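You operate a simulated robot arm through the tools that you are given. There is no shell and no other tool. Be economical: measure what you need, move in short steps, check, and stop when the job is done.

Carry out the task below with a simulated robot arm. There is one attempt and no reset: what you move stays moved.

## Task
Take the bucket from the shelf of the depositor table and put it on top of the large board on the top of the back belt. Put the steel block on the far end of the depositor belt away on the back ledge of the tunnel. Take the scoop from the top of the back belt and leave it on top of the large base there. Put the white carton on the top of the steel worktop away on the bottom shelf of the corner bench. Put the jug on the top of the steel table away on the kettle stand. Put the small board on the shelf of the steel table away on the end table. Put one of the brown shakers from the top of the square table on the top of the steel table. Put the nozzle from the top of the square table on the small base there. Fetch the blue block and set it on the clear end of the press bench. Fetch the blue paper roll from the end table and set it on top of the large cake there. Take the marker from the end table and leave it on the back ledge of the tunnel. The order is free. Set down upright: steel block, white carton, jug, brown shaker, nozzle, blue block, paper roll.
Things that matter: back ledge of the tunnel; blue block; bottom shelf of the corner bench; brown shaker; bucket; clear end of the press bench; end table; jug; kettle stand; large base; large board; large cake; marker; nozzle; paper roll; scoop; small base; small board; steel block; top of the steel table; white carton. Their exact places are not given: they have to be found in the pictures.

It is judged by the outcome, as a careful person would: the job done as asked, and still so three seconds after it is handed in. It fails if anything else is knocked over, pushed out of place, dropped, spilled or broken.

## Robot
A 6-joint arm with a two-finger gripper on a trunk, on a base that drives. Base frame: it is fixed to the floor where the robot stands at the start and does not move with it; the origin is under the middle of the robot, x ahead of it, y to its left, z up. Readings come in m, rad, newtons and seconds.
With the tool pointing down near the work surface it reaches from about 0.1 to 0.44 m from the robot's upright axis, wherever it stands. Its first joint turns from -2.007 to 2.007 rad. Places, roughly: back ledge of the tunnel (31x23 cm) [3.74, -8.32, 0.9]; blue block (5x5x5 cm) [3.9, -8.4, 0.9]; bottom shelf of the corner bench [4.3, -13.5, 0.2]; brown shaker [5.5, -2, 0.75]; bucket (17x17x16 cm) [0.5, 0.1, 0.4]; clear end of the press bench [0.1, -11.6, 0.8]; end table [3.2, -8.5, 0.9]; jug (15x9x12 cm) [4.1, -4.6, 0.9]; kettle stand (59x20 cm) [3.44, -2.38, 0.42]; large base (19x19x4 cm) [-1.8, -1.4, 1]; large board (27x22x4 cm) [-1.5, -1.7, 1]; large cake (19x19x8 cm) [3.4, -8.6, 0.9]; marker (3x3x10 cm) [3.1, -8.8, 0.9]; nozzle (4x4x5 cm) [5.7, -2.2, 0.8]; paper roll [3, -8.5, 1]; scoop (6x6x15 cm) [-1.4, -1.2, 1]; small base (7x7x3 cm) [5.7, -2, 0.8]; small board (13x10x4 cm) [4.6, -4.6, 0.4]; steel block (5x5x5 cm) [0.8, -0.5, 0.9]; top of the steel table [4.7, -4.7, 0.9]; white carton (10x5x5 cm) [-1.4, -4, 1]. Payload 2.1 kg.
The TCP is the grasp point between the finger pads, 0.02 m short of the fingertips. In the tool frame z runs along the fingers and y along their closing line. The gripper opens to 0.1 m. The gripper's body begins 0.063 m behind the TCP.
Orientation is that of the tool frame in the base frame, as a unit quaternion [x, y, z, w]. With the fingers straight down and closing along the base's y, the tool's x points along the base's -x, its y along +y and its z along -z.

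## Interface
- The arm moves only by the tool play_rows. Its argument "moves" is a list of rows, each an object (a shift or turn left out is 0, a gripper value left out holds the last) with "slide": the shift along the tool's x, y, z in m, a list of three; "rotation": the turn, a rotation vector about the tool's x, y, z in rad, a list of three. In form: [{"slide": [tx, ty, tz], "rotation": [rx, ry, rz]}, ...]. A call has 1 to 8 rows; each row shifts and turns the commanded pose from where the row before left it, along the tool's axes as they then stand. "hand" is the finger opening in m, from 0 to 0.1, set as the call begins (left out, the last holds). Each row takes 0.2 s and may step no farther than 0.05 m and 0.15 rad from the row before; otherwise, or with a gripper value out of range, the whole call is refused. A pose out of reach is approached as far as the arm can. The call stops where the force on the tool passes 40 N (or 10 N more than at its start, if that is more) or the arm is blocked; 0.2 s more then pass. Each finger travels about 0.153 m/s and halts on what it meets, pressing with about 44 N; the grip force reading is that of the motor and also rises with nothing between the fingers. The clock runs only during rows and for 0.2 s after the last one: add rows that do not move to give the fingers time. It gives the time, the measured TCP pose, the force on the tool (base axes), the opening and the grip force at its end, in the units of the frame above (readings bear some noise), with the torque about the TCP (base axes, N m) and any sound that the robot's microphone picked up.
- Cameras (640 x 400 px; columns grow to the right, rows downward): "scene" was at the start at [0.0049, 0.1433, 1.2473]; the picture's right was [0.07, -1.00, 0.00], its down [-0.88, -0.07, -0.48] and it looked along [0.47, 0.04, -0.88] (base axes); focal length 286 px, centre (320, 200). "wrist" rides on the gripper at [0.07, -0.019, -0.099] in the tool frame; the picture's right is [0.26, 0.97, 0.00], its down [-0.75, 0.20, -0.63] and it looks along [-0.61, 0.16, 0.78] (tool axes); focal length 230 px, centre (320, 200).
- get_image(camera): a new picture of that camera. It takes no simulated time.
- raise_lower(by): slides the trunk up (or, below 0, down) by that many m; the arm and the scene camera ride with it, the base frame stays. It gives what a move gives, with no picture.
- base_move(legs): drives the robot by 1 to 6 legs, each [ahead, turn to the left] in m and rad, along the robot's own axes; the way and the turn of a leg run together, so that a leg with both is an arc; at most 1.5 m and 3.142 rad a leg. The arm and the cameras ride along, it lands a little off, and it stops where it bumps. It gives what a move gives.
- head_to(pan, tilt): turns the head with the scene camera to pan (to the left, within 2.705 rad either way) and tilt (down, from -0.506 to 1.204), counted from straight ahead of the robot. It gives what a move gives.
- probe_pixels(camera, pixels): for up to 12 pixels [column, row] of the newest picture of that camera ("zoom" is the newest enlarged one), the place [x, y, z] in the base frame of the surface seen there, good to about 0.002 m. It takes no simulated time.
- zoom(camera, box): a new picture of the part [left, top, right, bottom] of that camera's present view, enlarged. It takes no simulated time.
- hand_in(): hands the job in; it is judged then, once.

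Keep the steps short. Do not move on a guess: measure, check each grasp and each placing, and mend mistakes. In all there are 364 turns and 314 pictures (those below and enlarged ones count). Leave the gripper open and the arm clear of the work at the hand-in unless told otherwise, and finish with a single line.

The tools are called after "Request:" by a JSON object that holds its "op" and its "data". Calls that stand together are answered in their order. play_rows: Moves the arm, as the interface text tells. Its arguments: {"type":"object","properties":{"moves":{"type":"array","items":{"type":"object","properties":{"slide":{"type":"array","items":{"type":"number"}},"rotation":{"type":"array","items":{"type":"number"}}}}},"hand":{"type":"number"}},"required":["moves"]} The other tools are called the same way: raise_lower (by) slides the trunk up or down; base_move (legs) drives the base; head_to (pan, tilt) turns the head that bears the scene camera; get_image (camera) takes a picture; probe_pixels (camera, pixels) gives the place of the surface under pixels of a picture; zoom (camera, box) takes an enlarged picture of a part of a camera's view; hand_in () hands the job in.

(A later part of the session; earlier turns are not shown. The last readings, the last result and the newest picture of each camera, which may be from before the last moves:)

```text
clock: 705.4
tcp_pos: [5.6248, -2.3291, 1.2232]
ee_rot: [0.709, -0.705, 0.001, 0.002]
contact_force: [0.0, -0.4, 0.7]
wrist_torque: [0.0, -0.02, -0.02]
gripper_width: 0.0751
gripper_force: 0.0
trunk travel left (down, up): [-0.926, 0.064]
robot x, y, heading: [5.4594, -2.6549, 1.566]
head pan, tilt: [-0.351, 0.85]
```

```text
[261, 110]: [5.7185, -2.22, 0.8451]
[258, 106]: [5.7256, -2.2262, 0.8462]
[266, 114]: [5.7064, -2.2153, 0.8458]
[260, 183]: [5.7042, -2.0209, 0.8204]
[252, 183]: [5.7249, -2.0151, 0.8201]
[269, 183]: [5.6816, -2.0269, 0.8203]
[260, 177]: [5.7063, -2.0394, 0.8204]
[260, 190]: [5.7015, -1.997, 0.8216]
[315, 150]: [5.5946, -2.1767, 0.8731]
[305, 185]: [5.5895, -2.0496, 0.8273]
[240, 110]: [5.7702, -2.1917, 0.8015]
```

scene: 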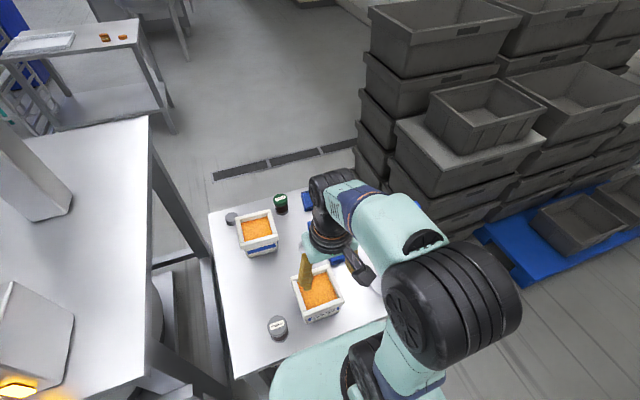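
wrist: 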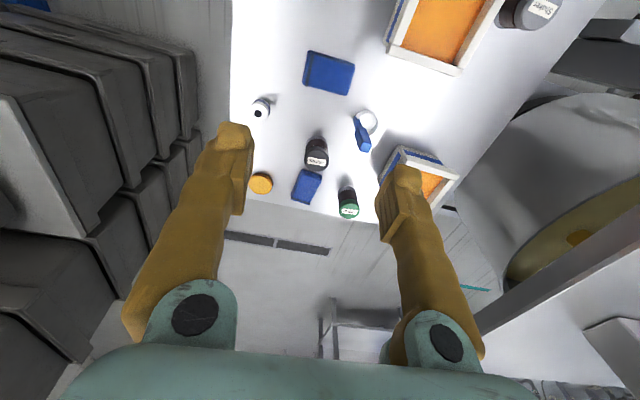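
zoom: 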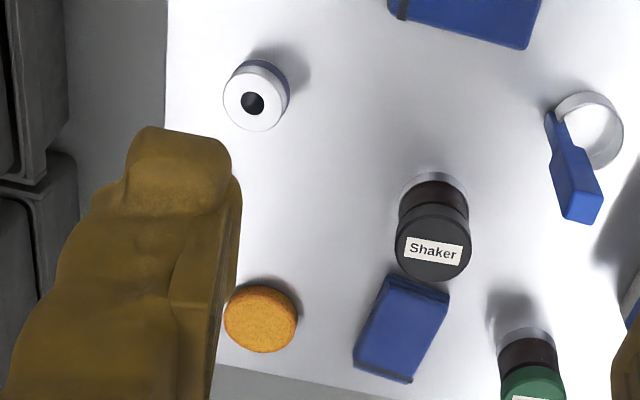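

Nozzle ≈(5.717,-2.221), top 0.845; base puck ≈(5.704,-2.017), top 0.8205. I shift the robot to (5.42,-2.58).

Request:
{"op": "play_rows", "data": {"moves": [{"slide": [0, 0.05, 0]}, {"slide": [0, 0.05, 0]}, {}]}}

Request:
{"op": "base_move", "data": {"legs": [[-0.15, 0], [0, 0.25], [0.16, 0], [0, -0.245], [0.07, 0]]}}

Request:
{"op": "head_to", "data": {"pan": -0.9, "tilt": 1.1}}

Request:
{"op": "get_image", "data": {"camera": "scene"}}

```text
clock: 706.2
tcp_pos: [5.5256, -2.3288, 1.2198]
ee_rot: [0.709, -0.705, 0.0, 0.002]
contact_force: [0.0, 1.3, -0.5]
wrist_torque: [-0.01, -0.01, 0.0]
gripper_width: 0.0751
gripper_force: 0.0
trunk travel left (down, up): [-0.926, 0.064]
robot x, y, heading: [5.4594, -2.6549, 1.567]
head pan, tilt: [-0.351, 0.85]
```

```text
clock: 709.6
tcp_pos: [5.4054, -2.3203, 1.2186]
ee_rot: [0.791, -0.611, 0.002, 0.001]
contact_force: [-0.2, 0.4, 0.0]
wrist_torque: [-0.05, 0.03, -0.01]
gripper_width: 0.0749
gripper_force: 0.2
trunk travel left (down, up): [-0.926, 0.064]
robot x, y, heading: [5.4171, -2.6546, 1.82]
head pan, tilt: [-0.351, 0.85]
stopped in leg 3: the robot was blocked; the commanded pose is now the measured one
```

```text
clock: 710.6
tcp_pos: [5.4061, -2.3229, 1.2214]
ee_rot: [0.792, -0.611, 0.002, 0.001]
contact_force: [0.2, 0.0, 0.2]
wrist_torque: [-0.04, -0.04, 0.0]
gripper_width: 0.0749
gripper_force: 0.0
trunk travel left (down, up): [-0.926, 0.064]
robot x, y, heading: [5.4158, -2.658, 1.817]
head pan, tilt: [-0.901, 1.1]
```

```text
129 pictures are left
```

scene: 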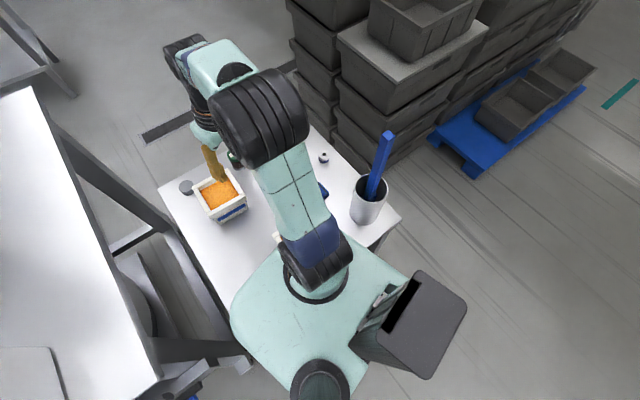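

It touched the left table leg; the lane's centre is x≈5.49. Measure the plate's right edge relative to the cup.

Request:
{"op": "probe_pixels", "data": {"camera": "scene", "pixels": [[405, 285], [355, 245], [300, 250], [245, 300], [367, 190], [385, 140], [270, 345], [372, 215], [222, 195], [323, 158]]}}

```text
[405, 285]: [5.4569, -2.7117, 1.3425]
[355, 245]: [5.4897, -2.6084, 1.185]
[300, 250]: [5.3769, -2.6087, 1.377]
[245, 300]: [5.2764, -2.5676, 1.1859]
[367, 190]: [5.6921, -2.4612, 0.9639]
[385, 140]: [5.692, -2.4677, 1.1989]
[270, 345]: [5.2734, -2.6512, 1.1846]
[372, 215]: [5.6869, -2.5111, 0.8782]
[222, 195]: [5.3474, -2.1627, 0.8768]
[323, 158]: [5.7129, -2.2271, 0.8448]
```

The plate extends only 0.09 m to the right, so the cup is clear. Back up to (5.465,-2.70) facing +y and set the tool pitched 0.6, yawed right 0.45.

Request:
{"op": "base_move", "data": {"legs": [[-0.2, 0], [0, -0.246], [0.15, 0]]}}

Request:
{"op": "play_rows", "data": {"hand": 0.07, "moves": [{"slide": [-0.03, 0, 0], "rotation": [0.0225, -0.0983, 0.0727]}, {"slide": [-0.02, 0, 0], "rotation": [0.0225, -0.0983, 0.0727]}, {"rotation": [0.0225, -0.0983, 0.0727]}, {"rotation": [0.0225, -0.0983, 0.0727]}, {"rotation": [0.0225, -0.0983, 0.0727]}, {"rotation": [0.0225, -0.0983, 0.0727]}, {}]}}

```text
clock: 714.0
tcp_pos: [5.5363, -2.3735, 1.2224]
ee_rot: [0.709, -0.705, -0.001, -0.001]
contact_force: [-0.3, -0.4, 0.2]
wrist_torque: [0.05, 0.0, 0.0]
gripper_width: 0.075
gripper_force: 0.0
trunk travel left (down, up): [-0.926, 0.064]
robot x, y, heading: [5.467, -2.6938, 1.566]
head pan, tilt: [-0.901, 1.1]
```

```text
clock: 715.6
tcp_pos: [5.5387, -2.3199, 1.2212]
ee_rot: [-0.51, 0.808, 0.157, 0.249]
contact_force: [-0.1, 0.0, -0.2]
wrist_torque: [0.01, -0.03, -0.02]
gripper_width: 0.07
gripper_force: 0.0
trunk travel left (down, up): [-0.926, 0.064]
robot x, y, heading: [5.4667, -2.6945, 1.57]
head pan, tilt: [-0.901, 1.1]
```

Request:
{"op": "play_rows", "data": {"moves": [{"slide": [-0.0275, -0.0235, 0.0188]}, {"slide": [-0.0275, -0.0235, 0.0188]}, {"slide": [-0.0275, -0.0235, 0.0188]}, {"slide": [-0.0275, -0.0235, 0.0188]}, {"slide": [-0.0275, -0.0235, 0.0188]}, {}]}}

Request:
{"op": "raise_lower", "data": {"by": -0.12}}

Request:
{"op": "play_rows", "data": {"moves": [{"slide": [0.0212, 0, 0.031]}, {"slide": [0.0212, 0, 0.031]}, {"slide": [0.0212, 0, 0.031]}, {"slide": [0.0212, 0, 0.031]}, {}]}}

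Request:
{"op": "get_image", "data": {"camera": "wrist"}}

Request:
{"op": "get_image", "data": {"camera": "scene"}}

```text
clock: 717.0
tcp_pos: [5.7157, -2.2211, 1.2202]
ee_rot: [-0.51, 0.808, 0.156, 0.249]
contact_force: [-0.9, -0.1, 0.4]
wrist_torque: [0.01, 0.02, -0.01]
gripper_width: 0.0699
gripper_force: 0.0
trunk travel left (down, up): [-0.926, 0.064]
robot x, y, heading: [5.4675, -2.6952, 1.57]
head pan, tilt: [-0.901, 1.1]
```

```text
clock: 718.5
tcp_pos: [5.717, -2.2205, 1.1008]
ee_rot: [-0.51, 0.808, 0.157, 0.249]
contact_force: [-0.6, -0.5, 0.5]
wrist_torque: [0.02, 0.0, -0.01]
gripper_width: 0.0698
gripper_force: 0.0
trunk travel left (down, up): [-0.806, 0.184]
robot x, y, heading: [5.4635, -2.6948, 1.57]
head pan, tilt: [-0.901, 1.1]
```

```text
clock: 719.7
tcp_pos: [5.7165, -2.2237, 0.9472]
ee_rot: [-0.51, 0.809, 0.156, 0.249]
contact_force: [0.4, 0.1, -0.6]
wrist_torque: [0.01, 0.02, 0.01]
gripper_width: 0.07
gripper_force: 0.1
trunk travel left (down, up): [-0.806, 0.184]
robot x, y, heading: [5.4652, -2.6977, 1.571]
head pan, tilt: [-0.901, 1.1]
```

```text
128 pictures are left
```

wrist: 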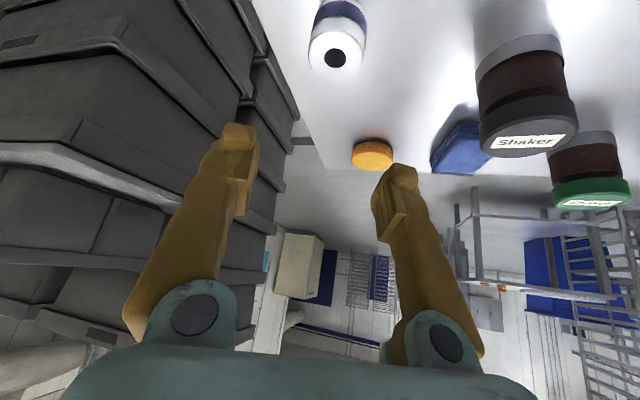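

```text
127 pictures are left
```

scene: 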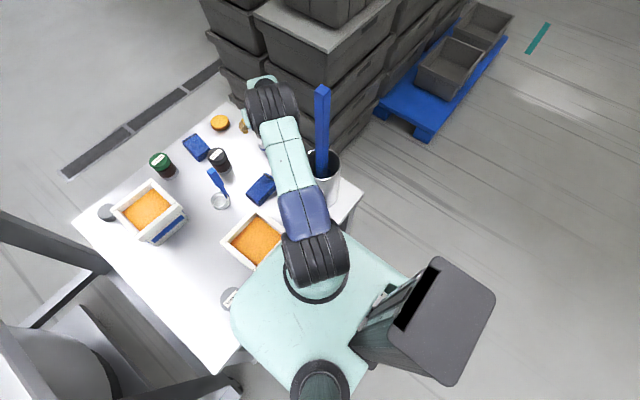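

Request:
{"op": "probe_pixels", "data": {"camera": "wrist", "pixels": [[325, 45], [350, 45], [337, 32], [337, 68], [337, 15]]}}

```text
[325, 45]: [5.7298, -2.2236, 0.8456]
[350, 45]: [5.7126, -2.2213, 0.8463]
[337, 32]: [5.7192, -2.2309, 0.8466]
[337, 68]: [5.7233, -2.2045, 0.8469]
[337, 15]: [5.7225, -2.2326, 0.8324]
```

Request:
{"op": "play_rows", "data": {"moves": [{"slide": [0.0196, -0.0005, 0.033]}, {"slide": [0.0196, -0.0005, 0.033]}, {"slide": [0.0196, -0.0005, 0.033]}, {}]}}

Request:
{"op": "get_image", "data": {"camera": "wrist"}}

```text
clock: 720.7
tcp_pos: [5.7217, -2.2153, 0.8313]
ee_rot: [-0.51, 0.808, 0.156, 0.25]
contact_force: [0.7, 0.1, 0.0]
wrist_torque: [0.01, 0.0, -0.03]
gripper_width: 0.07
gripper_force: 0.1
trunk travel left (down, up): [-0.806, 0.184]
robot x, y, heading: [5.466, -2.6978, 1.569]
head pan, tilt: [-0.901, 1.1]
```

```text
126 pictures are left
```

wrist: 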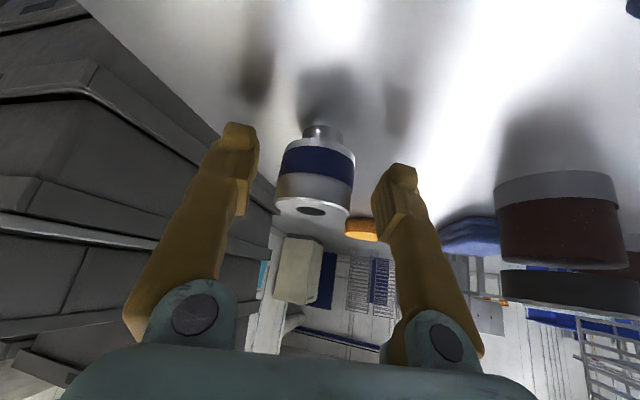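

Nozzle between fingers. Close and lift 0.09 with the arm.

Request:
{"op": "play_rows", "data": {"hand": 0.01, "moves": [{}, {}, {}, {}]}}

Request:
{"op": "play_rows", "data": {"moves": [{"slide": [-0.0169, 0, -0.0248]}, {"slide": [-0.0169, 0, -0.0248]}, {"slide": [-0.0169, 0, -0.0248]}, {}]}}

Request:
{"op": "get_image", "data": {"camera": "wrist"}}

```text
clock: 721.7
tcp_pos: [5.7215, -2.2147, 0.8325]
ee_rot: [-0.51, 0.808, 0.156, 0.249]
contact_force: [1.5, -0.4, 1.1]
wrist_torque: [0.03, -0.04, 0.0]
gripper_width: 0.038
gripper_force: 44.2
trunk travel left (down, up): [-0.806, 0.184]
robot x, y, heading: [5.4654, -2.6955, 1.569]
head pan, tilt: [-0.901, 1.1]
```

```text
clock: 722.7
tcp_pos: [5.7217, -2.2158, 0.9246]
ee_rot: [-0.51, 0.809, 0.156, 0.248]
contact_force: [-0.2, -0.1, -0.6]
wrist_torque: [-0.03, -0.04, 0.01]
gripper_width: 0.0376
gripper_force: 43.8
trunk travel left (down, up): [-0.806, 0.184]
robot x, y, heading: [5.4672, -2.6951, 1.566]
head pan, tilt: [-0.901, 1.1]
```

```text
125 pictures are left
```

wrist: 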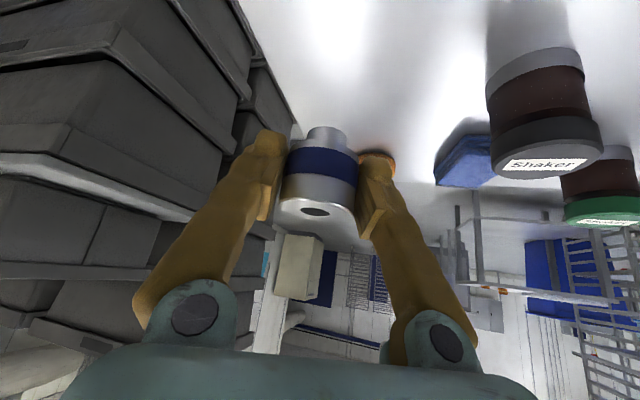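

Drive forward 0.13, then slide over the puck.

Request:
{"op": "base_move", "data": {"legs": [[0.13, 0]]}}

Request:
{"op": "get_image", "data": {"camera": "scene"}}

```text
clock: 723.9
tcp_pos: [5.7204, -2.0861, 0.9257]
ee_rot: [-0.511, 0.808, 0.157, 0.249]
contact_force: [-0.3, 0.9, -1.3]
wrist_torque: [0.01, 0.03, -0.01]
gripper_width: 0.0377
gripper_force: 44.1
trunk travel left (down, up): [-0.806, 0.184]
robot x, y, heading: [5.4645, -2.5643, 1.567]
head pan, tilt: [-0.901, 1.1]
```

```text
124 pictures are left
```

scene: 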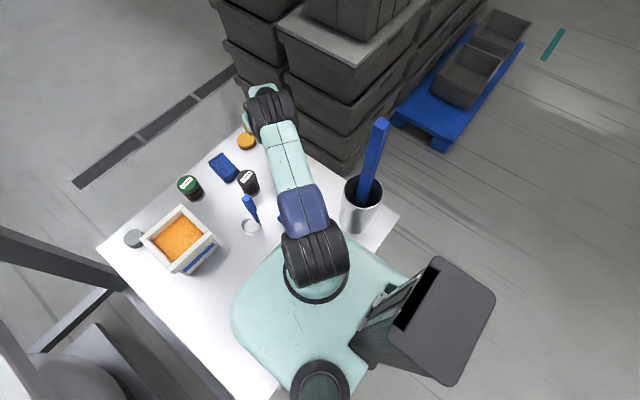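

Request:
{"op": "play_rows", "data": {"moves": [{"slide": [-0.0227, 0.0225, 0.0155]}, {"slide": [-0.0227, 0.0225, 0.0155]}, {}]}}

Request:
{"op": "get_image", "data": {"camera": "wrist"}}

Request:
{"op": "zoom", "data": {"camera": "scene", "box": [200, 70, 320, 170]}}

```text
clock: 724.7
tcp_pos: [5.7021, -2.0188, 0.9225]
ee_rot: [-0.51, 0.809, 0.156, 0.249]
contact_force: [0.0, -0.2, -0.8]
wrist_torque: [0.0, 0.01, -0.01]
gripper_width: 0.0379
gripper_force: 44.5
trunk travel left (down, up): [-0.806, 0.184]
robot x, y, heading: [5.4648, -2.5656, 1.568]
head pan, tilt: [-0.901, 1.1]
```

```text
123 pictures are left
```

wrist: 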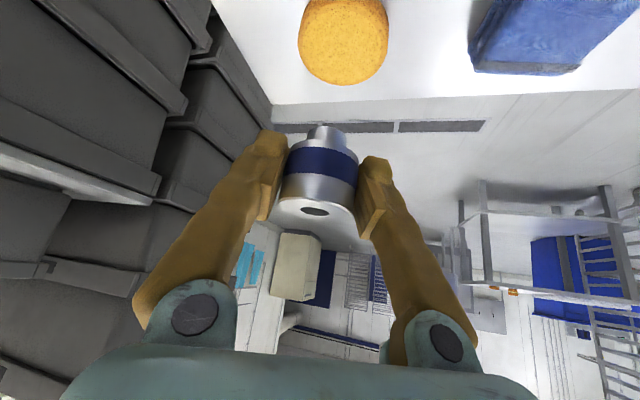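

```text
4.00 times, centred on (260, 120) of scene
```

zoom: 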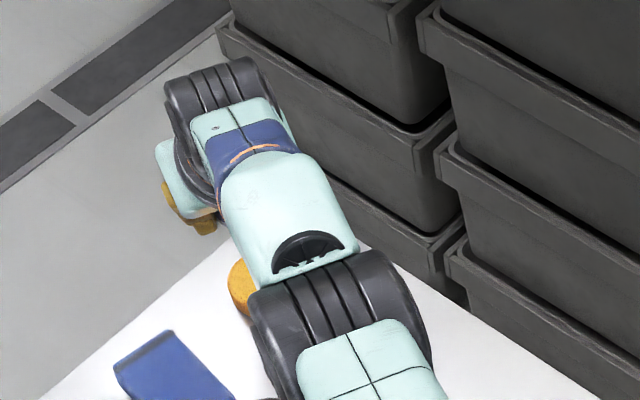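

Request:
{"op": "probe_pixels", "data": {"camera": "wrist", "pixels": [[345, 25], [302, 35], [385, 35], [345, 75], [320, 10], [370, 10]]}}

```text
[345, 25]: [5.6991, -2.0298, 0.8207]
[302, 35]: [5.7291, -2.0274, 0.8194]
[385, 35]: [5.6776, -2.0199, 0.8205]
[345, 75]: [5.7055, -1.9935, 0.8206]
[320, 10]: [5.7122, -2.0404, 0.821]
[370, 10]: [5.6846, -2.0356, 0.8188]
```

Centred on the puck within 3 mm. Lower.

Request:
{"op": "play_rows", "data": {"moves": [{"slide": [0.0175, 0, 0.0258]}, {"slide": [0.0175, 0, 0.0258]}, {}]}}

Request:
{"op": "raise_lower", "data": {"by": -0.004}}

Request:
{"op": "get_image", "data": {"camera": "wrist"}}

```text
clock: 725.5
tcp_pos: [5.6966, -2.03, 0.8654]
ee_rot: [-0.511, 0.808, 0.157, 0.249]
contact_force: [-0.5, -0.2, -2.6]
wrist_torque: [0.03, 0.02, -0.01]
gripper_width: 0.038
gripper_force: 44.3
out of reach, approached as far as the arm can: row 1, 2
trunk travel left (down, up): [-0.806, 0.184]
robot x, y, heading: [5.4683, -2.5669, 1.565]
head pan, tilt: [-0.901, 1.1]
```

```text
clock: 726.1
tcp_pos: [5.6969, -2.0297, 0.8611]
ee_rot: [-0.511, 0.808, 0.156, 0.248]
contact_force: [0.2, 0.1, -1.1]
wrist_torque: [0.02, 0.0, 0.0]
gripper_width: 0.038
gripper_force: 43.9
trunk travel left (down, up): [-0.802, 0.188]
robot x, y, heading: [5.4678, -2.5661, 1.566]
head pan, tilt: [-0.901, 1.1]
```

```text
121 pictures are left
```

wrist: 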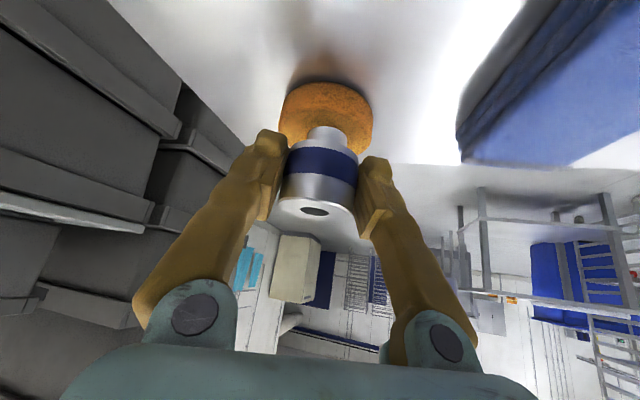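

The arm is at full stretch; creep the base forward 0.01 and lower in small steps.

Request:
{"op": "base_move", "data": {"legs": [[0.011, 0]]}}

Request:
{"op": "raise_lower", "data": {"by": -0.005}}

Request:
{"op": "raise_lower", "data": {"by": -0.003}}

```text
clock: 726.8
tcp_pos: [5.6965, -2.0208, 0.863]
ee_rot: [-0.51, 0.808, 0.158, 0.25]
contact_force: [-0.4, 0.0, -1.9]
wrist_torque: [0.01, 0.0, 0.01]
gripper_width: 0.0378
gripper_force: 43.6
trunk travel left (down, up): [-0.802, 0.188]
robot x, y, heading: [5.4638, -2.5564, 1.571]
head pan, tilt: [-0.901, 1.1]
```

```text
clock: 727.4
tcp_pos: [5.6966, -2.0194, 0.8562]
ee_rot: [-0.51, 0.808, 0.156, 0.249]
contact_force: [0.1, 0.5, -0.1]
wrist_torque: [-0.01, 0.02, -0.01]
gripper_width: 0.0381
gripper_force: 43.9
trunk travel left (down, up): [-0.797, 0.193]
robot x, y, heading: [5.4665, -2.5551, 1.57]
head pan, tilt: [-0.901, 1.1]
```

```text
clock: 727.9
tcp_pos: [5.6972, -2.019, 0.8539]
ee_rot: [-0.511, 0.808, 0.157, 0.248]
contact_force: [-0.1, 0.7, 0.2]
wrist_torque: [0.01, 0.02, 0.0]
gripper_width: 0.0378
gripper_force: 44.4
trunk travel left (down, up): [-0.794, 0.196]
robot x, y, heading: [5.4652, -2.5547, 1.568]
head pan, tilt: [-0.901, 1.1]
```

Request:
{"op": "raise_lower", "data": {"by": -0.002}}

Request:
{"op": "raise_lower", "data": {"by": -0.002}}

Request:
{"op": "get_image", "data": {"camera": "wrist"}}

```text
clock: 728.4
tcp_pos: [5.6964, -2.0192, 0.8529]
ee_rot: [-0.511, 0.808, 0.157, 0.249]
contact_force: [0.0, 0.3, 3.8]
wrist_torque: [-0.02, -0.11, 0.09]
gripper_width: 0.0377
gripper_force: 44.5
trunk travel left (down, up): [-0.792, 0.198]
robot x, y, heading: [5.4662, -2.5533, 1.572]
head pan, tilt: [-0.901, 1.1]
```

```text
clock: 728.9
tcp_pos: [5.6954, -2.0197, 0.8521]
ee_rot: [-0.511, 0.807, 0.159, 0.252]
contact_force: [1.0, 3.7, 13.5]
wrist_torque: [0.0, -0.25, 0.03]
gripper_width: 0.0379
gripper_force: 44.1
trunk travel left (down, up): [-0.79, 0.2]
robot x, y, heading: [5.466, -2.5565, 1.565]
head pan, tilt: [-0.901, 1.1]
```

```text
120 pictures are left
```

wrist: 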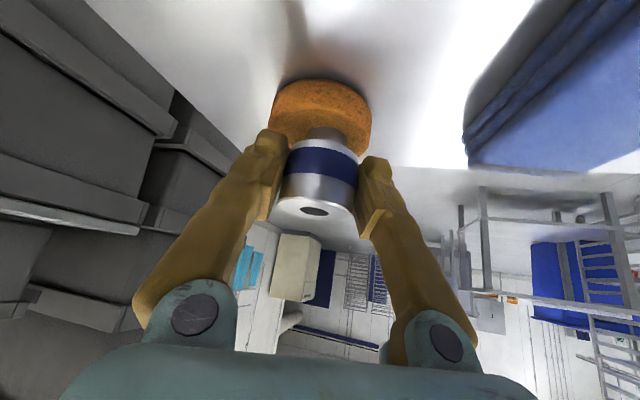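

Contact on the puck. Ease 2 mm, open, and withdraw.

Request:
{"op": "raise_lower", "data": {"by": 0.002}}

Request:
{"op": "play_rows", "data": {"hand": 0.065, "moves": [{}, {}, {}]}}

Request:
{"op": "raise_lower", "data": {"by": 0.09}}

Request:
{"op": "get_image", "data": {"camera": "wrist"}}

```text
clock: 729.4
tcp_pos: [5.6959, -2.02, 0.8523]
ee_rot: [-0.511, 0.808, 0.158, 0.249]
contact_force: [1.6, 2.8, 10.4]
wrist_torque: [0.12, -0.34, 0.05]
gripper_width: 0.0377
gripper_force: 43.9
trunk travel left (down, up): [-0.792, 0.198]
robot x, y, heading: [5.4652, -2.5566, 1.565]
head pan, tilt: [-0.901, 1.1]
```

```text
clock: 730.2
tcp_pos: [5.697, -2.0204, 0.8521]
ee_rot: [-0.51, 0.809, 0.156, 0.248]
contact_force: [0.6, -0.2, -0.4]
wrist_torque: [-0.03, 0.01, 0.0]
gripper_width: 0.0651
gripper_force: 0.1
trunk travel left (down, up): [-0.792, 0.198]
robot x, y, heading: [5.4659, -2.5538, 1.571]
head pan, tilt: [-0.901, 1.1]
```

```text
clock: 731.5
tcp_pos: [5.696, -2.019, 0.9411]
ee_rot: [-0.51, 0.808, 0.157, 0.249]
contact_force: [0.1, 0.0, -0.7]
wrist_torque: [0.0, 0.02, -0.01]
gripper_width: 0.0652
gripper_force: 0.0
trunk travel left (down, up): [-0.882, 0.108]
robot x, y, heading: [5.4684, -2.5563, 1.569]
head pan, tilt: [-0.901, 1.1]
```

```text
119 pictures are left
```

wrist: 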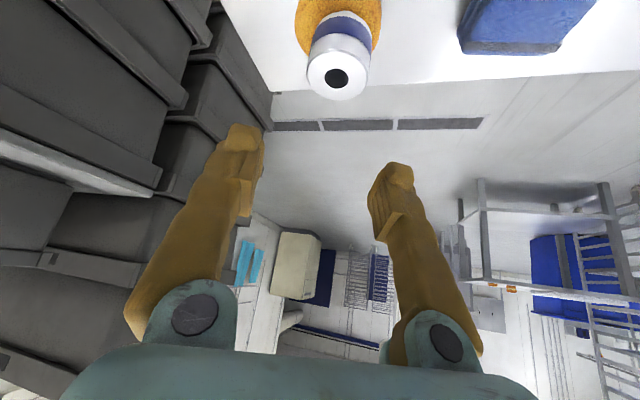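

Nozzle stands on its base. Raise to the top, slide the hand left away from the paddle, retract, then back out.

Request:
{"op": "raise_lower", "data": {"by": 0.105}}

Request:
{"op": "play_rows", "data": {"moves": [{"slide": [-0.028, 0, -0.041]}, {"slide": [-0.028, 0, -0.041]}, {"slide": [0.033, 0.03, -0.022]}, {"slide": [0.033, 0.03, -0.022]}, {"slide": [0.033, 0.03, -0.022]}, {"slide": [0.033, 0.03, -0.022]}, {"slide": [0.02, 0.04, 0]}, {"slide": [0, 0.04, 0]}]}}

Request:
{"op": "get_image", "data": {"camera": "scene"}}

```text
clock: 732.9
tcp_pos: [5.6963, -2.0182, 1.0472]
ee_rot: [-0.511, 0.808, 0.156, 0.249]
contact_force: [-0.1, 0.1, 0.3]
wrist_torque: [-0.01, 0.01, 0.02]
gripper_width: 0.065
gripper_force: 0.1
trunk travel left (down, up): [-0.987, 0.003]
robot x, y, heading: [5.4656, -2.5572, 1.568]
head pan, tilt: [-0.901, 1.1]
```

```text
clock: 734.7
tcp_pos: [5.4391, -2.0898, 1.131]
ee_rot: [-0.511, 0.808, 0.155, 0.249]
contact_force: [-1.1, 0.2, -0.9]
wrist_torque: [-0.01, -0.01, 0.02]
gripper_width: 0.0649
gripper_force: 0.0
trunk travel left (down, up): [-0.987, 0.003]
robot x, y, heading: [5.4619, -2.5514, 1.571]
head pan, tilt: [-0.901, 1.1]
```

```text
118 pictures are left
```

scene: 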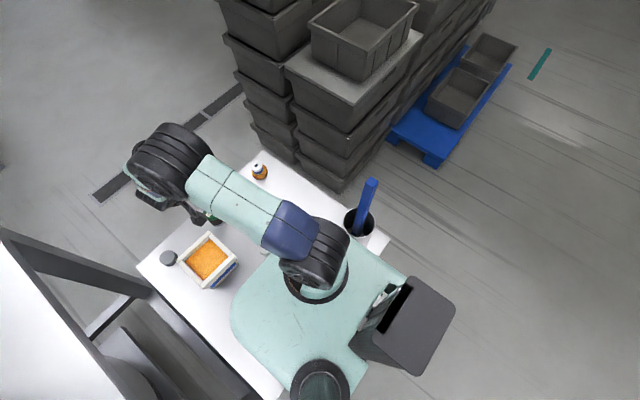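

Now the grey-lidded shaker at the front-left. Back out, and square the tool (yaw 0, pitch 0.5).

Request:
{"op": "base_move", "data": {"legs": [[-0.46, 0]]}}

Request:
{"op": "play_rows", "data": {"hand": 0.08, "moves": [{"rotation": [-0.0589, 0.0246, -0.0961]}, {"rotation": [-0.0589, 0.0246, -0.0961]}, {"rotation": [-0.0589, 0.0246, -0.0961]}, {"rotation": [-0.0589, 0.0246, -0.0961]}, {}]}}

Request:
{"op": "head_to", "data": {"pan": -0.1, "tilt": 0.9}}

Request:
{"op": "get_image", "data": {"camera": "scene"}}

```text
clock: 737.4
tcp_pos: [5.4434, -2.5396, 1.1311]
ee_rot: [-0.507, 0.811, 0.154, 0.249]
contact_force: [0.4, 0.0, 0.3]
wrist_torque: [-0.04, -0.02, 0.01]
gripper_width: 0.0649
gripper_force: 0.1
trunk travel left (down, up): [-0.987, 0.003]
robot x, y, heading: [5.4629, -3.0028, 1.559]
head pan, tilt: [-0.901, 1.1]
```

```text
clock: 738.6
tcp_pos: [5.4432, -2.5406, 1.1331]
ee_rot: [-0.674, 0.696, 0.172, 0.178]
contact_force: [-0.4, 0.4, 0.1]
wrist_torque: [-0.05, 0.01, -0.03]
gripper_width: 0.0798
gripper_force: 0.1
trunk travel left (down, up): [-0.987, 0.003]
robot x, y, heading: [5.4627, -3.0097, 1.563]
head pan, tilt: [-0.901, 1.1]
```

```text
clock: 739.7
tcp_pos: [5.4429, -2.5416, 1.1327]
ee_rot: [-0.673, 0.697, 0.172, 0.178]
contact_force: [0.5, 0.1, -1.1]
wrist_torque: [0.0, -0.03, 0.0]
gripper_width: 0.08
gripper_force: 0.1
trunk travel left (down, up): [-0.987, 0.003]
robot x, y, heading: [5.4679, -3.0044, 1.559]
head pan, tilt: [-0.099, 0.901]
```

```text
117 pictures are left
```

scene: 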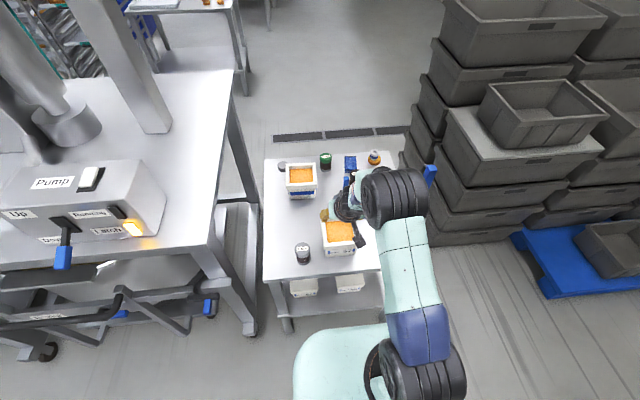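

Request:
{"op": "zoom", "data": {"camera": "scene", "box": [270, 225, 350, 285]}}

Request:
{"op": "probe_pixels", "data": {"camera": "zoom", "pixels": [[258, 165], [225, 170], [292, 165], [258, 145], [258, 190], [260, 230], [265, 300], [400, 215]]}}

```text
6.67 times, centred on (310, 255) of scene
```

zoom: 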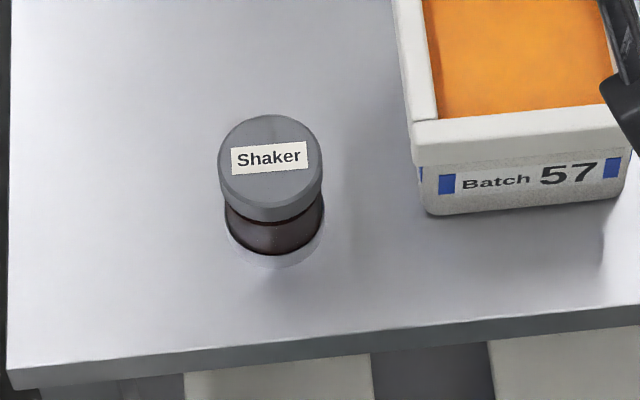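

```text
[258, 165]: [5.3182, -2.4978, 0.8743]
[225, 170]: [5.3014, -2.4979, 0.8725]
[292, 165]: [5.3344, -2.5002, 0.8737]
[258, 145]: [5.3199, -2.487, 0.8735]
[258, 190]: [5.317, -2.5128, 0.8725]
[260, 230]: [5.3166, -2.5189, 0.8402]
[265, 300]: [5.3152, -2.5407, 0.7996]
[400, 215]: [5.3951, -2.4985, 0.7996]
```

Shaker centre (5.318,-2.497), top 0.874. Slide above it and lower with the trunk.

Request:
{"op": "play_rows", "data": {"hand": 0.07, "moves": [{"slide": [-0.0127, 0.0418, 0.0069]}, {"slide": [-0.0127, 0.0418, 0.0069]}, {"slide": [-0.0127, 0.0418, 0.0069]}, {}]}}

Request:
{"op": "raise_lower", "data": {"by": -0.2}}

Request:
{"op": "get_image", "data": {"camera": "wrist"}}

Request:
{"op": "probe_pixels", "data": {"camera": "wrist", "pixels": [[345, 65], [345, 40], [345, 90]]}}

```text
clock: 740.7
tcp_pos: [5.3177, -2.4952, 1.1329]
ee_rot: [-0.684, 0.687, 0.173, 0.174]
contact_force: [-0.4, -0.5, -0.6]
wrist_torque: [0.02, 0.01, 0.01]
gripper_width: 0.0698
gripper_force: 0.0
trunk travel left (down, up): [-0.987, 0.003]
robot x, y, heading: [5.4627, -3.0077, 1.559]
head pan, tilt: [-0.099, 0.901]
```

```text
clock: 742.9
tcp_pos: [5.318, -2.4953, 0.9328]
ee_rot: [-0.684, 0.687, 0.173, 0.174]
contact_force: [-0.2, 0.2, -0.2]
wrist_torque: [0.01, 0.03, 0.01]
gripper_width: 0.0696
gripper_force: 0.0
trunk travel left (down, up): [-0.787, 0.203]
robot x, y, heading: [5.4639, -3.0041, 1.559]
head pan, tilt: [-0.099, 0.901]
```

```text
115 pictures are left
```

wrist: 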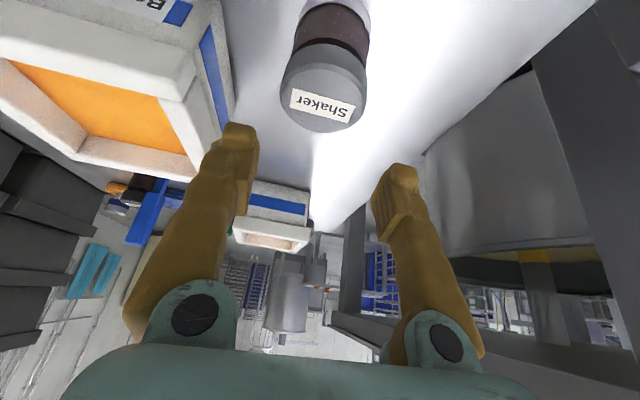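

```text
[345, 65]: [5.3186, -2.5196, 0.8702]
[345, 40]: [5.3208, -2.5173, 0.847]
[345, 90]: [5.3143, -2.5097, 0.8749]
```

Request:
{"op": "raise_lower", "data": {"by": -0.097}}

Request:
{"op": "get_image", "data": {"camera": "wrist"}}

Request:
{"op": "play_rows", "data": {"hand": 0.015, "moves": [{}, {}, {}, {}]}}

Request:
{"op": "raise_lower", "data": {"by": 0.25}}

Request:
{"op": "get_image", "data": {"camera": "wrist"}}

```text
clock: 744.2
tcp_pos: [5.3183, -2.4969, 0.8354]
ee_rot: [-0.685, 0.686, 0.174, 0.173]
contact_force: [0.2, 0.3, 0.2]
wrist_torque: [0.01, -0.01, -0.01]
gripper_width: 0.0699
gripper_force: 0.0
trunk travel left (down, up): [-0.69, 0.3]
robot x, y, heading: [5.4626, -3.0088, 1.563]
head pan, tilt: [-0.099, 0.901]
```

```text
114 pictures are left
```

wrist: 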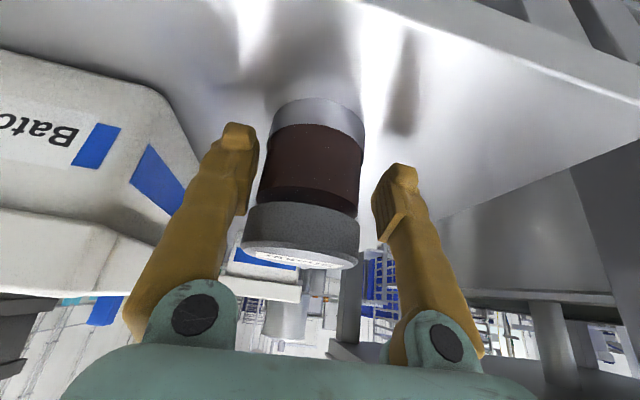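

```text
clock: 745.2
tcp_pos: [5.3195, -2.4966, 0.8357]
ee_rot: [-0.684, 0.687, 0.174, 0.174]
contact_force: [-0.3, -0.3, 0.8]
wrist_torque: [-0.04, 0.08, -0.01]
gripper_width: 0.0543
gripper_force: 44.2
trunk travel left (down, up): [-0.69, 0.3]
robot x, y, heading: [5.4607, -3.0034, 1.558]
head pan, tilt: [-0.099, 0.901]
```

```text
clock: 747.8
tcp_pos: [5.319, -2.4963, 1.086]
ee_rot: [-0.685, 0.686, 0.173, 0.174]
contact_force: [0.5, -0.3, -1.7]
wrist_torque: [-0.01, 0.02, -0.01]
gripper_width: 0.0544
gripper_force: 44.0
trunk travel left (down, up): [-0.94, 0.05]
robot x, y, heading: [5.4641, -3.0058, 1.556]
head pan, tilt: [-0.099, 0.901]
```

```text
113 pictures are left
```

wrist: 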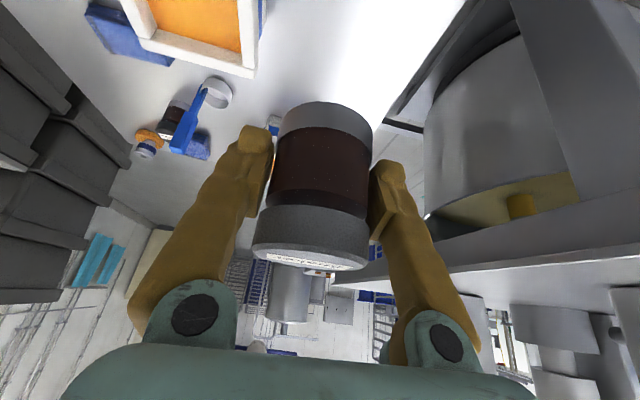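

Shaker held. Back off and turn to view the steel table.

Request:
{"op": "base_move", "data": {"legs": [[-0.35, 0], [0, 2.6]]}}

Request:
{"op": "head_to", "data": {"pan": 0.2, "tilt": 0.6}}

Request:
{"op": "get_image", "data": {"camera": "scene"}}

```text
clock: 756.1
tcp_pos: [5.3057, -3.8574, 1.086]
ee_rot: [0.851, 0.463, -0.216, 0.118]
contact_force: [-0.4, 0.4, -1.8]
wrist_torque: [-0.01, 0.0, 0.02]
gripper_width: 0.0543
gripper_force: 44.1
trunk travel left (down, up): [-0.94, 0.05]
robot x, y, heading: [5.4556, -3.3512, -2.155]
head pan, tilt: [-0.099, 0.901]
```

```text
clock: 756.9
tcp_pos: [5.3054, -3.8576, 1.0862]
ee_rot: [0.851, 0.464, -0.215, 0.117]
contact_force: [0.5, 0.0, -0.5]
wrist_torque: [0.0, -0.02, -0.02]
gripper_width: 0.0544
gripper_force: 44.2
trunk travel left (down, up): [-0.94, 0.05]
robot x, y, heading: [5.4602, -3.3508, -2.153]
head pan, tilt: [0.201, 0.6]
```

```text
112 pictures are left
```

scene: 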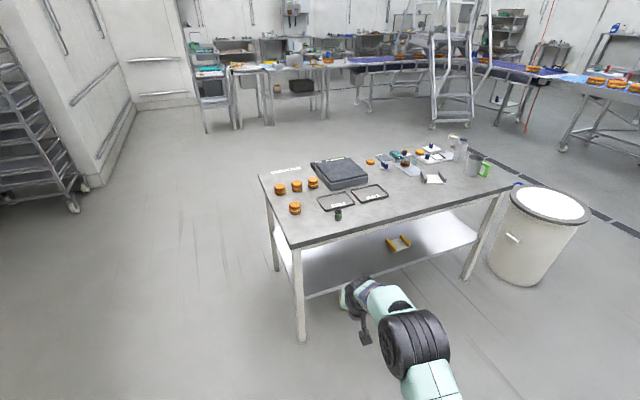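

Request:
{"op": "zoom", "data": {"camera": "scene", "box": [250, 120, 540, 300]}}

Request:
{"op": "probe_pixels", "data": {"camera": "zoom", "pixels": [[110, 265], [100, 230], [200, 205], [300, 200], [400, 160], [500, 110], [518, 110], [325, 270], [340, 262], [590, 140], [30, 115], [230, 235]]}}

```text
2.21 times, centred on (395, 210) of scene
```

zoom: 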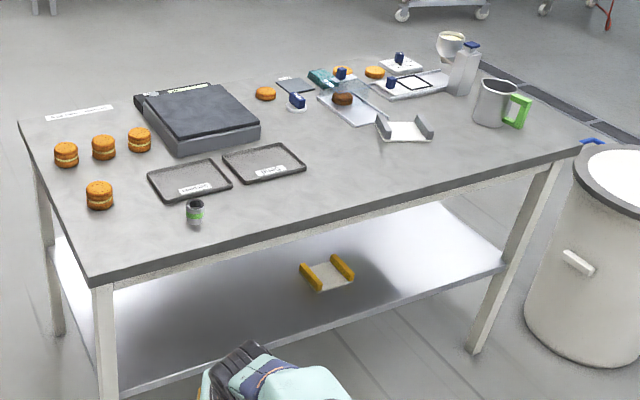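

```text
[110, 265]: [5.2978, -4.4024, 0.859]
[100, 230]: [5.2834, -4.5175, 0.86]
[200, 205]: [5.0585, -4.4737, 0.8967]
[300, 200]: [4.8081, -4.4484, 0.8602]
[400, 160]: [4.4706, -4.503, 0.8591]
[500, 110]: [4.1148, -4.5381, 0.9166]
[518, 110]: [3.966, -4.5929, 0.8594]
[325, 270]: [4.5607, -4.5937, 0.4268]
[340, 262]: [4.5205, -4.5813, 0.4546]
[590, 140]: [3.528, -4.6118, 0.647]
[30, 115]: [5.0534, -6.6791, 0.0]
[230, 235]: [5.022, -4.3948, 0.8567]
```

Table top z=0.86, north edge y≈-4.35; free spot at about (4.75,-4.50). Drive to (4.60,-3.6) facing -y.

Request:
{"op": "base_move", "data": {"legs": [[0, -0.706], [0.896, 0], [0, 1.288]]}}

Request:
{"op": "head_to", "data": {"pan": 0.0, "tilt": 0.85}}

Request:
{"op": "get_image", "data": {"camera": "scene"}}

```text
clock: 766.7
tcp_pos: [4.7402, -4.1077, 1.0856]
ee_rot: [0.684, 0.687, -0.173, 0.174]
contact_force: [0.0, 0.4, -1.5]
wrist_torque: [0.02, -0.02, 0.01]
gripper_width: 0.0541
gripper_force: 43.6
trunk travel left (down, up): [-0.94, 0.05]
robot x, y, heading: [4.5915, -3.6006, -1.572]
head pan, tilt: [0.201, 0.6]
```

```text
clock: 767.5
tcp_pos: [4.7411, -4.1075, 1.0852]
ee_rot: [0.683, 0.688, -0.173, 0.174]
contact_force: [-0.8, -0.6, -1.1]
wrist_torque: [0.04, 0.03, 0.01]
gripper_width: 0.0542
gripper_force: 43.2
trunk travel left (down, up): [-0.94, 0.05]
robot x, y, heading: [4.5901, -3.5986, -1.573]
head pan, tilt: [0.0, 0.85]
```

```text
110 pictures are left
```

scene: 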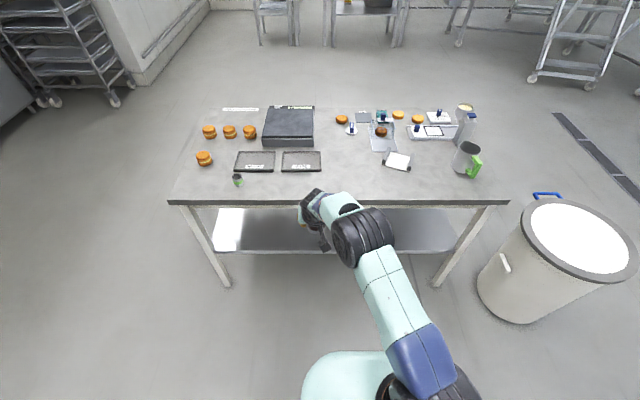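

Request:
{"op": "probe_pixels", "data": {"camera": "scene", "pixels": [[345, 175], [335, 160], [320, 168], [398, 162], [345, 199], [380, 165], [466, 160], [478, 163]]}}

Request:
{"op": "base_move", "data": {"legs": [[0.385, 0]]}}

Request:
{"op": "raise_lower", "data": {"by": -0.15}}

Request:
{"op": "get_image", "data": {"camera": "wrist"}}

Request:
{"op": "get_image", "data": {"camera": "scene"}}

```text
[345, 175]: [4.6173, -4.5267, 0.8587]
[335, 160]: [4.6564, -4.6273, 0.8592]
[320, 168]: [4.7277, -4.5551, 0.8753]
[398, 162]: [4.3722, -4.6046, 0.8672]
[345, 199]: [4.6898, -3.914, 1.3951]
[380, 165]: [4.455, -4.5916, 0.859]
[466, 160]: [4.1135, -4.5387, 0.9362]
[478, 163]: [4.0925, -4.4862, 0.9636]
```

```text
clock: 769.9
tcp_pos: [4.7431, -4.491, 1.0861]
ee_rot: [0.681, 0.69, -0.173, 0.174]
contact_force: [0.4, 0.4, -1.9]
wrist_torque: [0.01, -0.01, 0.0]
gripper_width: 0.0541
gripper_force: 43.9
trunk travel left (down, up): [-0.94, 0.05]
robot x, y, heading: [4.5897, -3.9851, -1.565]
head pan, tilt: [0.0, 0.85]
```

```text
clock: 771.7
tcp_pos: [4.7425, -4.4922, 0.9366]
ee_rot: [0.681, 0.69, -0.173, 0.175]
contact_force: [0.8, 0.5, -1.3]
wrist_torque: [0.03, 0.02, -0.02]
gripper_width: 0.0542
gripper_force: 44.3
trunk travel left (down, up): [-0.79, 0.2]
robot x, y, heading: [4.59, -3.9872, -1.566]
head pan, tilt: [0.0, 0.85]
```

```text
109 pictures are left
```

wrist: 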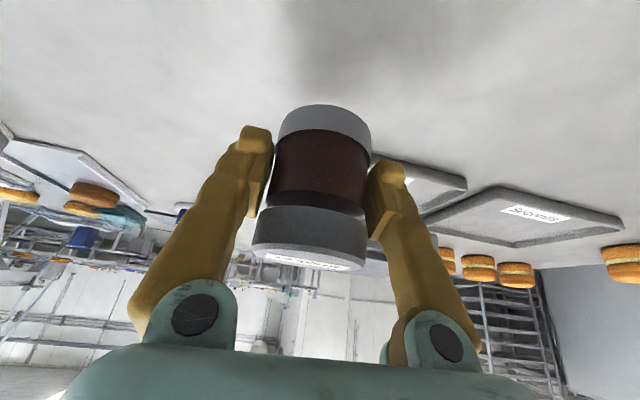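

```text
108 pictures are left
```

scene: 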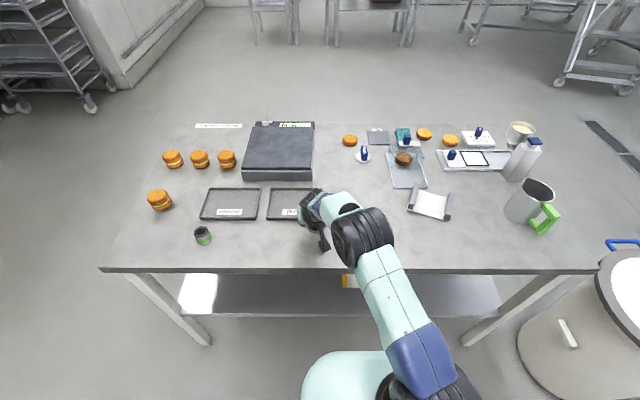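

The tray edge (x≈4.728) is close; slide right 0.09 to x≈4.655, which is bare.

Request:
{"op": "play_rows", "data": {"moves": [{"slide": [0, -0.045, 0]}, {"slide": [0, -0.045, 0]}, {}]}}

Request:
{"op": "get_image", "data": {"camera": "wrist"}}

Request:
{"op": "raise_lower", "data": {"by": -0.035}}

Request:
{"op": "raise_lower", "data": {"by": -0.005}}

```text
clock: 772.5
tcp_pos: [4.6549, -4.4934, 0.9372]
ee_rot: [0.682, 0.689, -0.172, 0.174]
contact_force: [0.6, -0.5, -0.8]
wrist_torque: [0.01, 0.0, -0.01]
gripper_width: 0.0542
gripper_force: 43.7
trunk travel left (down, up): [-0.79, 0.2]
robot x, y, heading: [4.5902, -3.9876, -1.564]
head pan, tilt: [0.0, 0.85]
```

```text
107 pictures are left
```

wrist: 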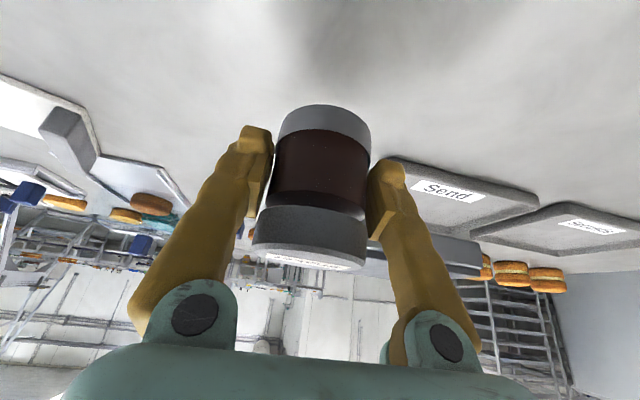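

```text
clock: 773.3
tcp_pos: [4.6542, -4.4935, 0.9023]
ee_rot: [0.681, 0.69, -0.173, 0.175]
contact_force: [-0.3, 0.2, -0.8]
wrist_torque: [0.0, 0.02, 0.01]
gripper_width: 0.0543
gripper_force: 43.9
trunk travel left (down, up): [-0.755, 0.235]
robot x, y, heading: [4.5922, -3.989, -1.568]
head pan, tilt: [0.0, 0.85]
```

```text
clock: 773.8
tcp_pos: [4.6546, -4.4939, 0.8977]
ee_rot: [0.682, 0.689, -0.172, 0.175]
contact_force: [0.6, 0.0, -1.6]
wrist_torque: [0.04, 0.02, -0.02]
gripper_width: 0.0546
gripper_force: 43.8
trunk travel left (down, up): [-0.75, 0.24]
robot x, y, heading: [4.5883, -3.986, -1.569]
head pan, tilt: [0.0, 0.85]
```

Request:
{"op": "raise_lower", "data": {"by": -0.003}}

Request:
{"op": "raise_lower", "data": {"by": -0.002}}

```text
clock: 774.3
tcp_pos: [4.6539, -4.4931, 0.8959]
ee_rot: [0.681, 0.689, -0.175, 0.178]
contact_force: [-0.8, -2.5, 12.8]
wrist_torque: [0.08, 0.32, 0.05]
gripper_width: 0.0543
gripper_force: 43.7
trunk travel left (down, up): [-0.747, 0.243]
robot x, y, heading: [4.5919, -3.9838, -1.566]
head pan, tilt: [0.0, 0.85]
```

```text
clock: 774.9
tcp_pos: [4.6537, -4.493, 0.8956]
ee_rot: [0.681, 0.689, -0.175, 0.18]
contact_force: [-0.4, -7.9, 32.3]
wrist_torque: [0.35, 0.2, 0.06]
gripper_width: 0.0542
gripper_force: 44.0
trunk travel left (down, up): [-0.745, 0.245]
robot x, y, heading: [4.5893, -3.9836, -1.564]
head pan, tilt: [0.0, 0.85]
```

Request:
{"op": "raise_lower", "data": {"by": 0.004}}

Request:
{"op": "play_rows", "data": {"hand": 0.072, "moves": [{}, {}, {}]}}

Request:
{"op": "raise_lower", "data": {"by": 0.18}}

Request:
{"op": "get_image", "data": {"camera": "scene"}}

```text
clock: 775.4
tcp_pos: [4.6538, -4.4917, 0.8965]
ee_rot: [0.681, 0.69, -0.172, 0.175]
contact_force: [1.6, -5.9, 14.0]
wrist_torque: [-0.64, 0.04, 0.04]
gripper_width: 0.0544
gripper_force: 44.0
trunk travel left (down, up): [-0.749, 0.241]
robot x, y, heading: [4.587, -3.9816, -1.568]
head pan, tilt: [0.0, 0.85]
```

```text
clock: 776.2
tcp_pos: [4.6537, -4.4926, 0.8965]
ee_rot: [0.681, 0.69, -0.172, 0.174]
contact_force: [-0.4, 0.1, 0.1]
wrist_torque: [0.02, 0.0, 0.01]
gripper_width: 0.0719
gripper_force: 0.0
trunk travel left (down, up): [-0.749, 0.241]
robot x, y, heading: [4.5903, -3.9868, -1.569]
head pan, tilt: [0.0, 0.85]
```

```text
clock: 778.2
tcp_pos: [4.6542, -4.4928, 1.0757]
ee_rot: [0.681, 0.69, -0.172, 0.174]
contact_force: [0.2, -0.1, 0.3]
wrist_torque: [-0.02, 0.02, 0.03]
gripper_width: 0.072
gripper_force: 0.1
trunk travel left (down, up): [-0.929, 0.061]
robot x, y, heading: [4.5919, -3.9855, -1.565]
head pan, tilt: [0.0, 0.85]
```

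```text
106 pictures are left
```

scene: 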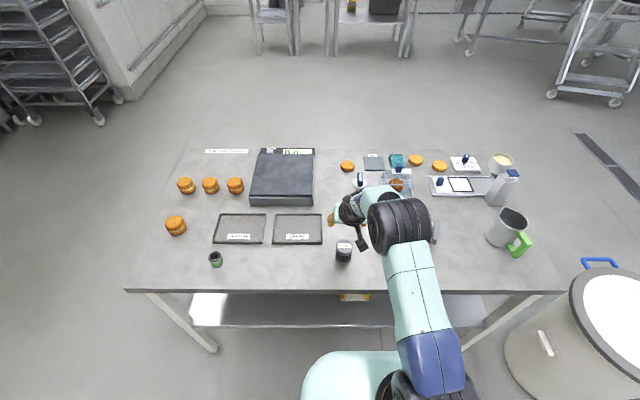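

Shaker placed. Now the jug at (505,228). Zoom and measure it.

Request:
{"op": "zoom", "data": {"camera": "scene", "box": [460, 190, 560, 270]}}

Request:
{"op": "probe_pixels", "data": {"camera": "zoom", "pixels": [[340, 100], [255, 130], [300, 155], [205, 175], [340, 195], [200, 240], [310, 260], [420, 230], [370, 280], [440, 270], [260, 300], [365, 150]]}}

```text
5.00 times, centred on (510, 230) of scene
```

zoom: 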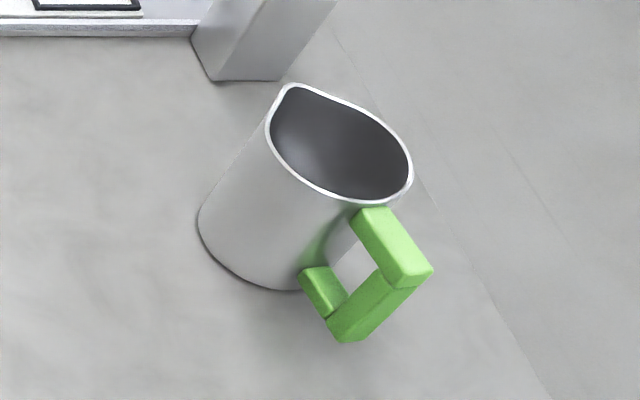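

```text
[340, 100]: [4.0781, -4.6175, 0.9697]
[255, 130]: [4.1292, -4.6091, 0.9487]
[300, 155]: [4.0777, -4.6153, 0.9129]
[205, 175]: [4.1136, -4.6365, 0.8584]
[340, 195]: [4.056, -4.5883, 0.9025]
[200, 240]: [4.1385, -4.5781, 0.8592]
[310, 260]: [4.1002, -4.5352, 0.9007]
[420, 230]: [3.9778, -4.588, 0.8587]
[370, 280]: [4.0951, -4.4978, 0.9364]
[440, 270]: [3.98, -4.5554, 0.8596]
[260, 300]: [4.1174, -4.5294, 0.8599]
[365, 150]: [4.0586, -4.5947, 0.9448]
```

The jug's handle points toward +y (to me), body ≈(4.093,-4.575). Before choosing a grip, look at the kettle stand (3.44,-2.38).

Request:
{"op": "head_to", "data": {"pan": -2.5, "tilt": 0.45}}

Request:
{"op": "get_image", "data": {"camera": "scene"}}

```text
clock: 780.5
tcp_pos: [4.6535, -4.4931, 1.075]
ee_rot: [0.681, 0.69, -0.173, 0.175]
contact_force: [-0.3, 0.3, 0.2]
wrist_torque: [0.0, 0.04, -0.02]
gripper_width: 0.0718
gripper_force: 0.0
trunk travel left (down, up): [-0.929, 0.061]
robot x, y, heading: [4.5875, -3.9841, -1.568]
head pan, tilt: [-2.499, 0.45]
```

```text
104 pictures are left
```

scene: 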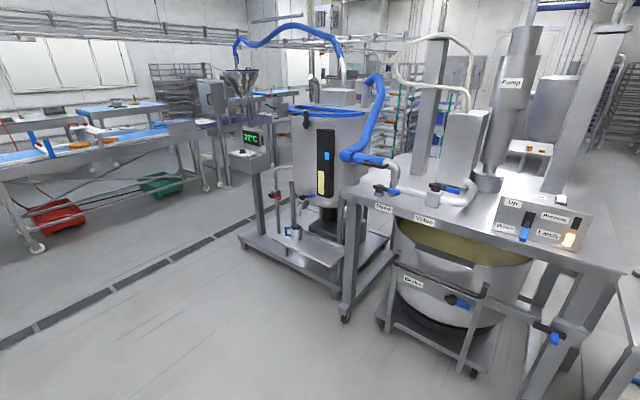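

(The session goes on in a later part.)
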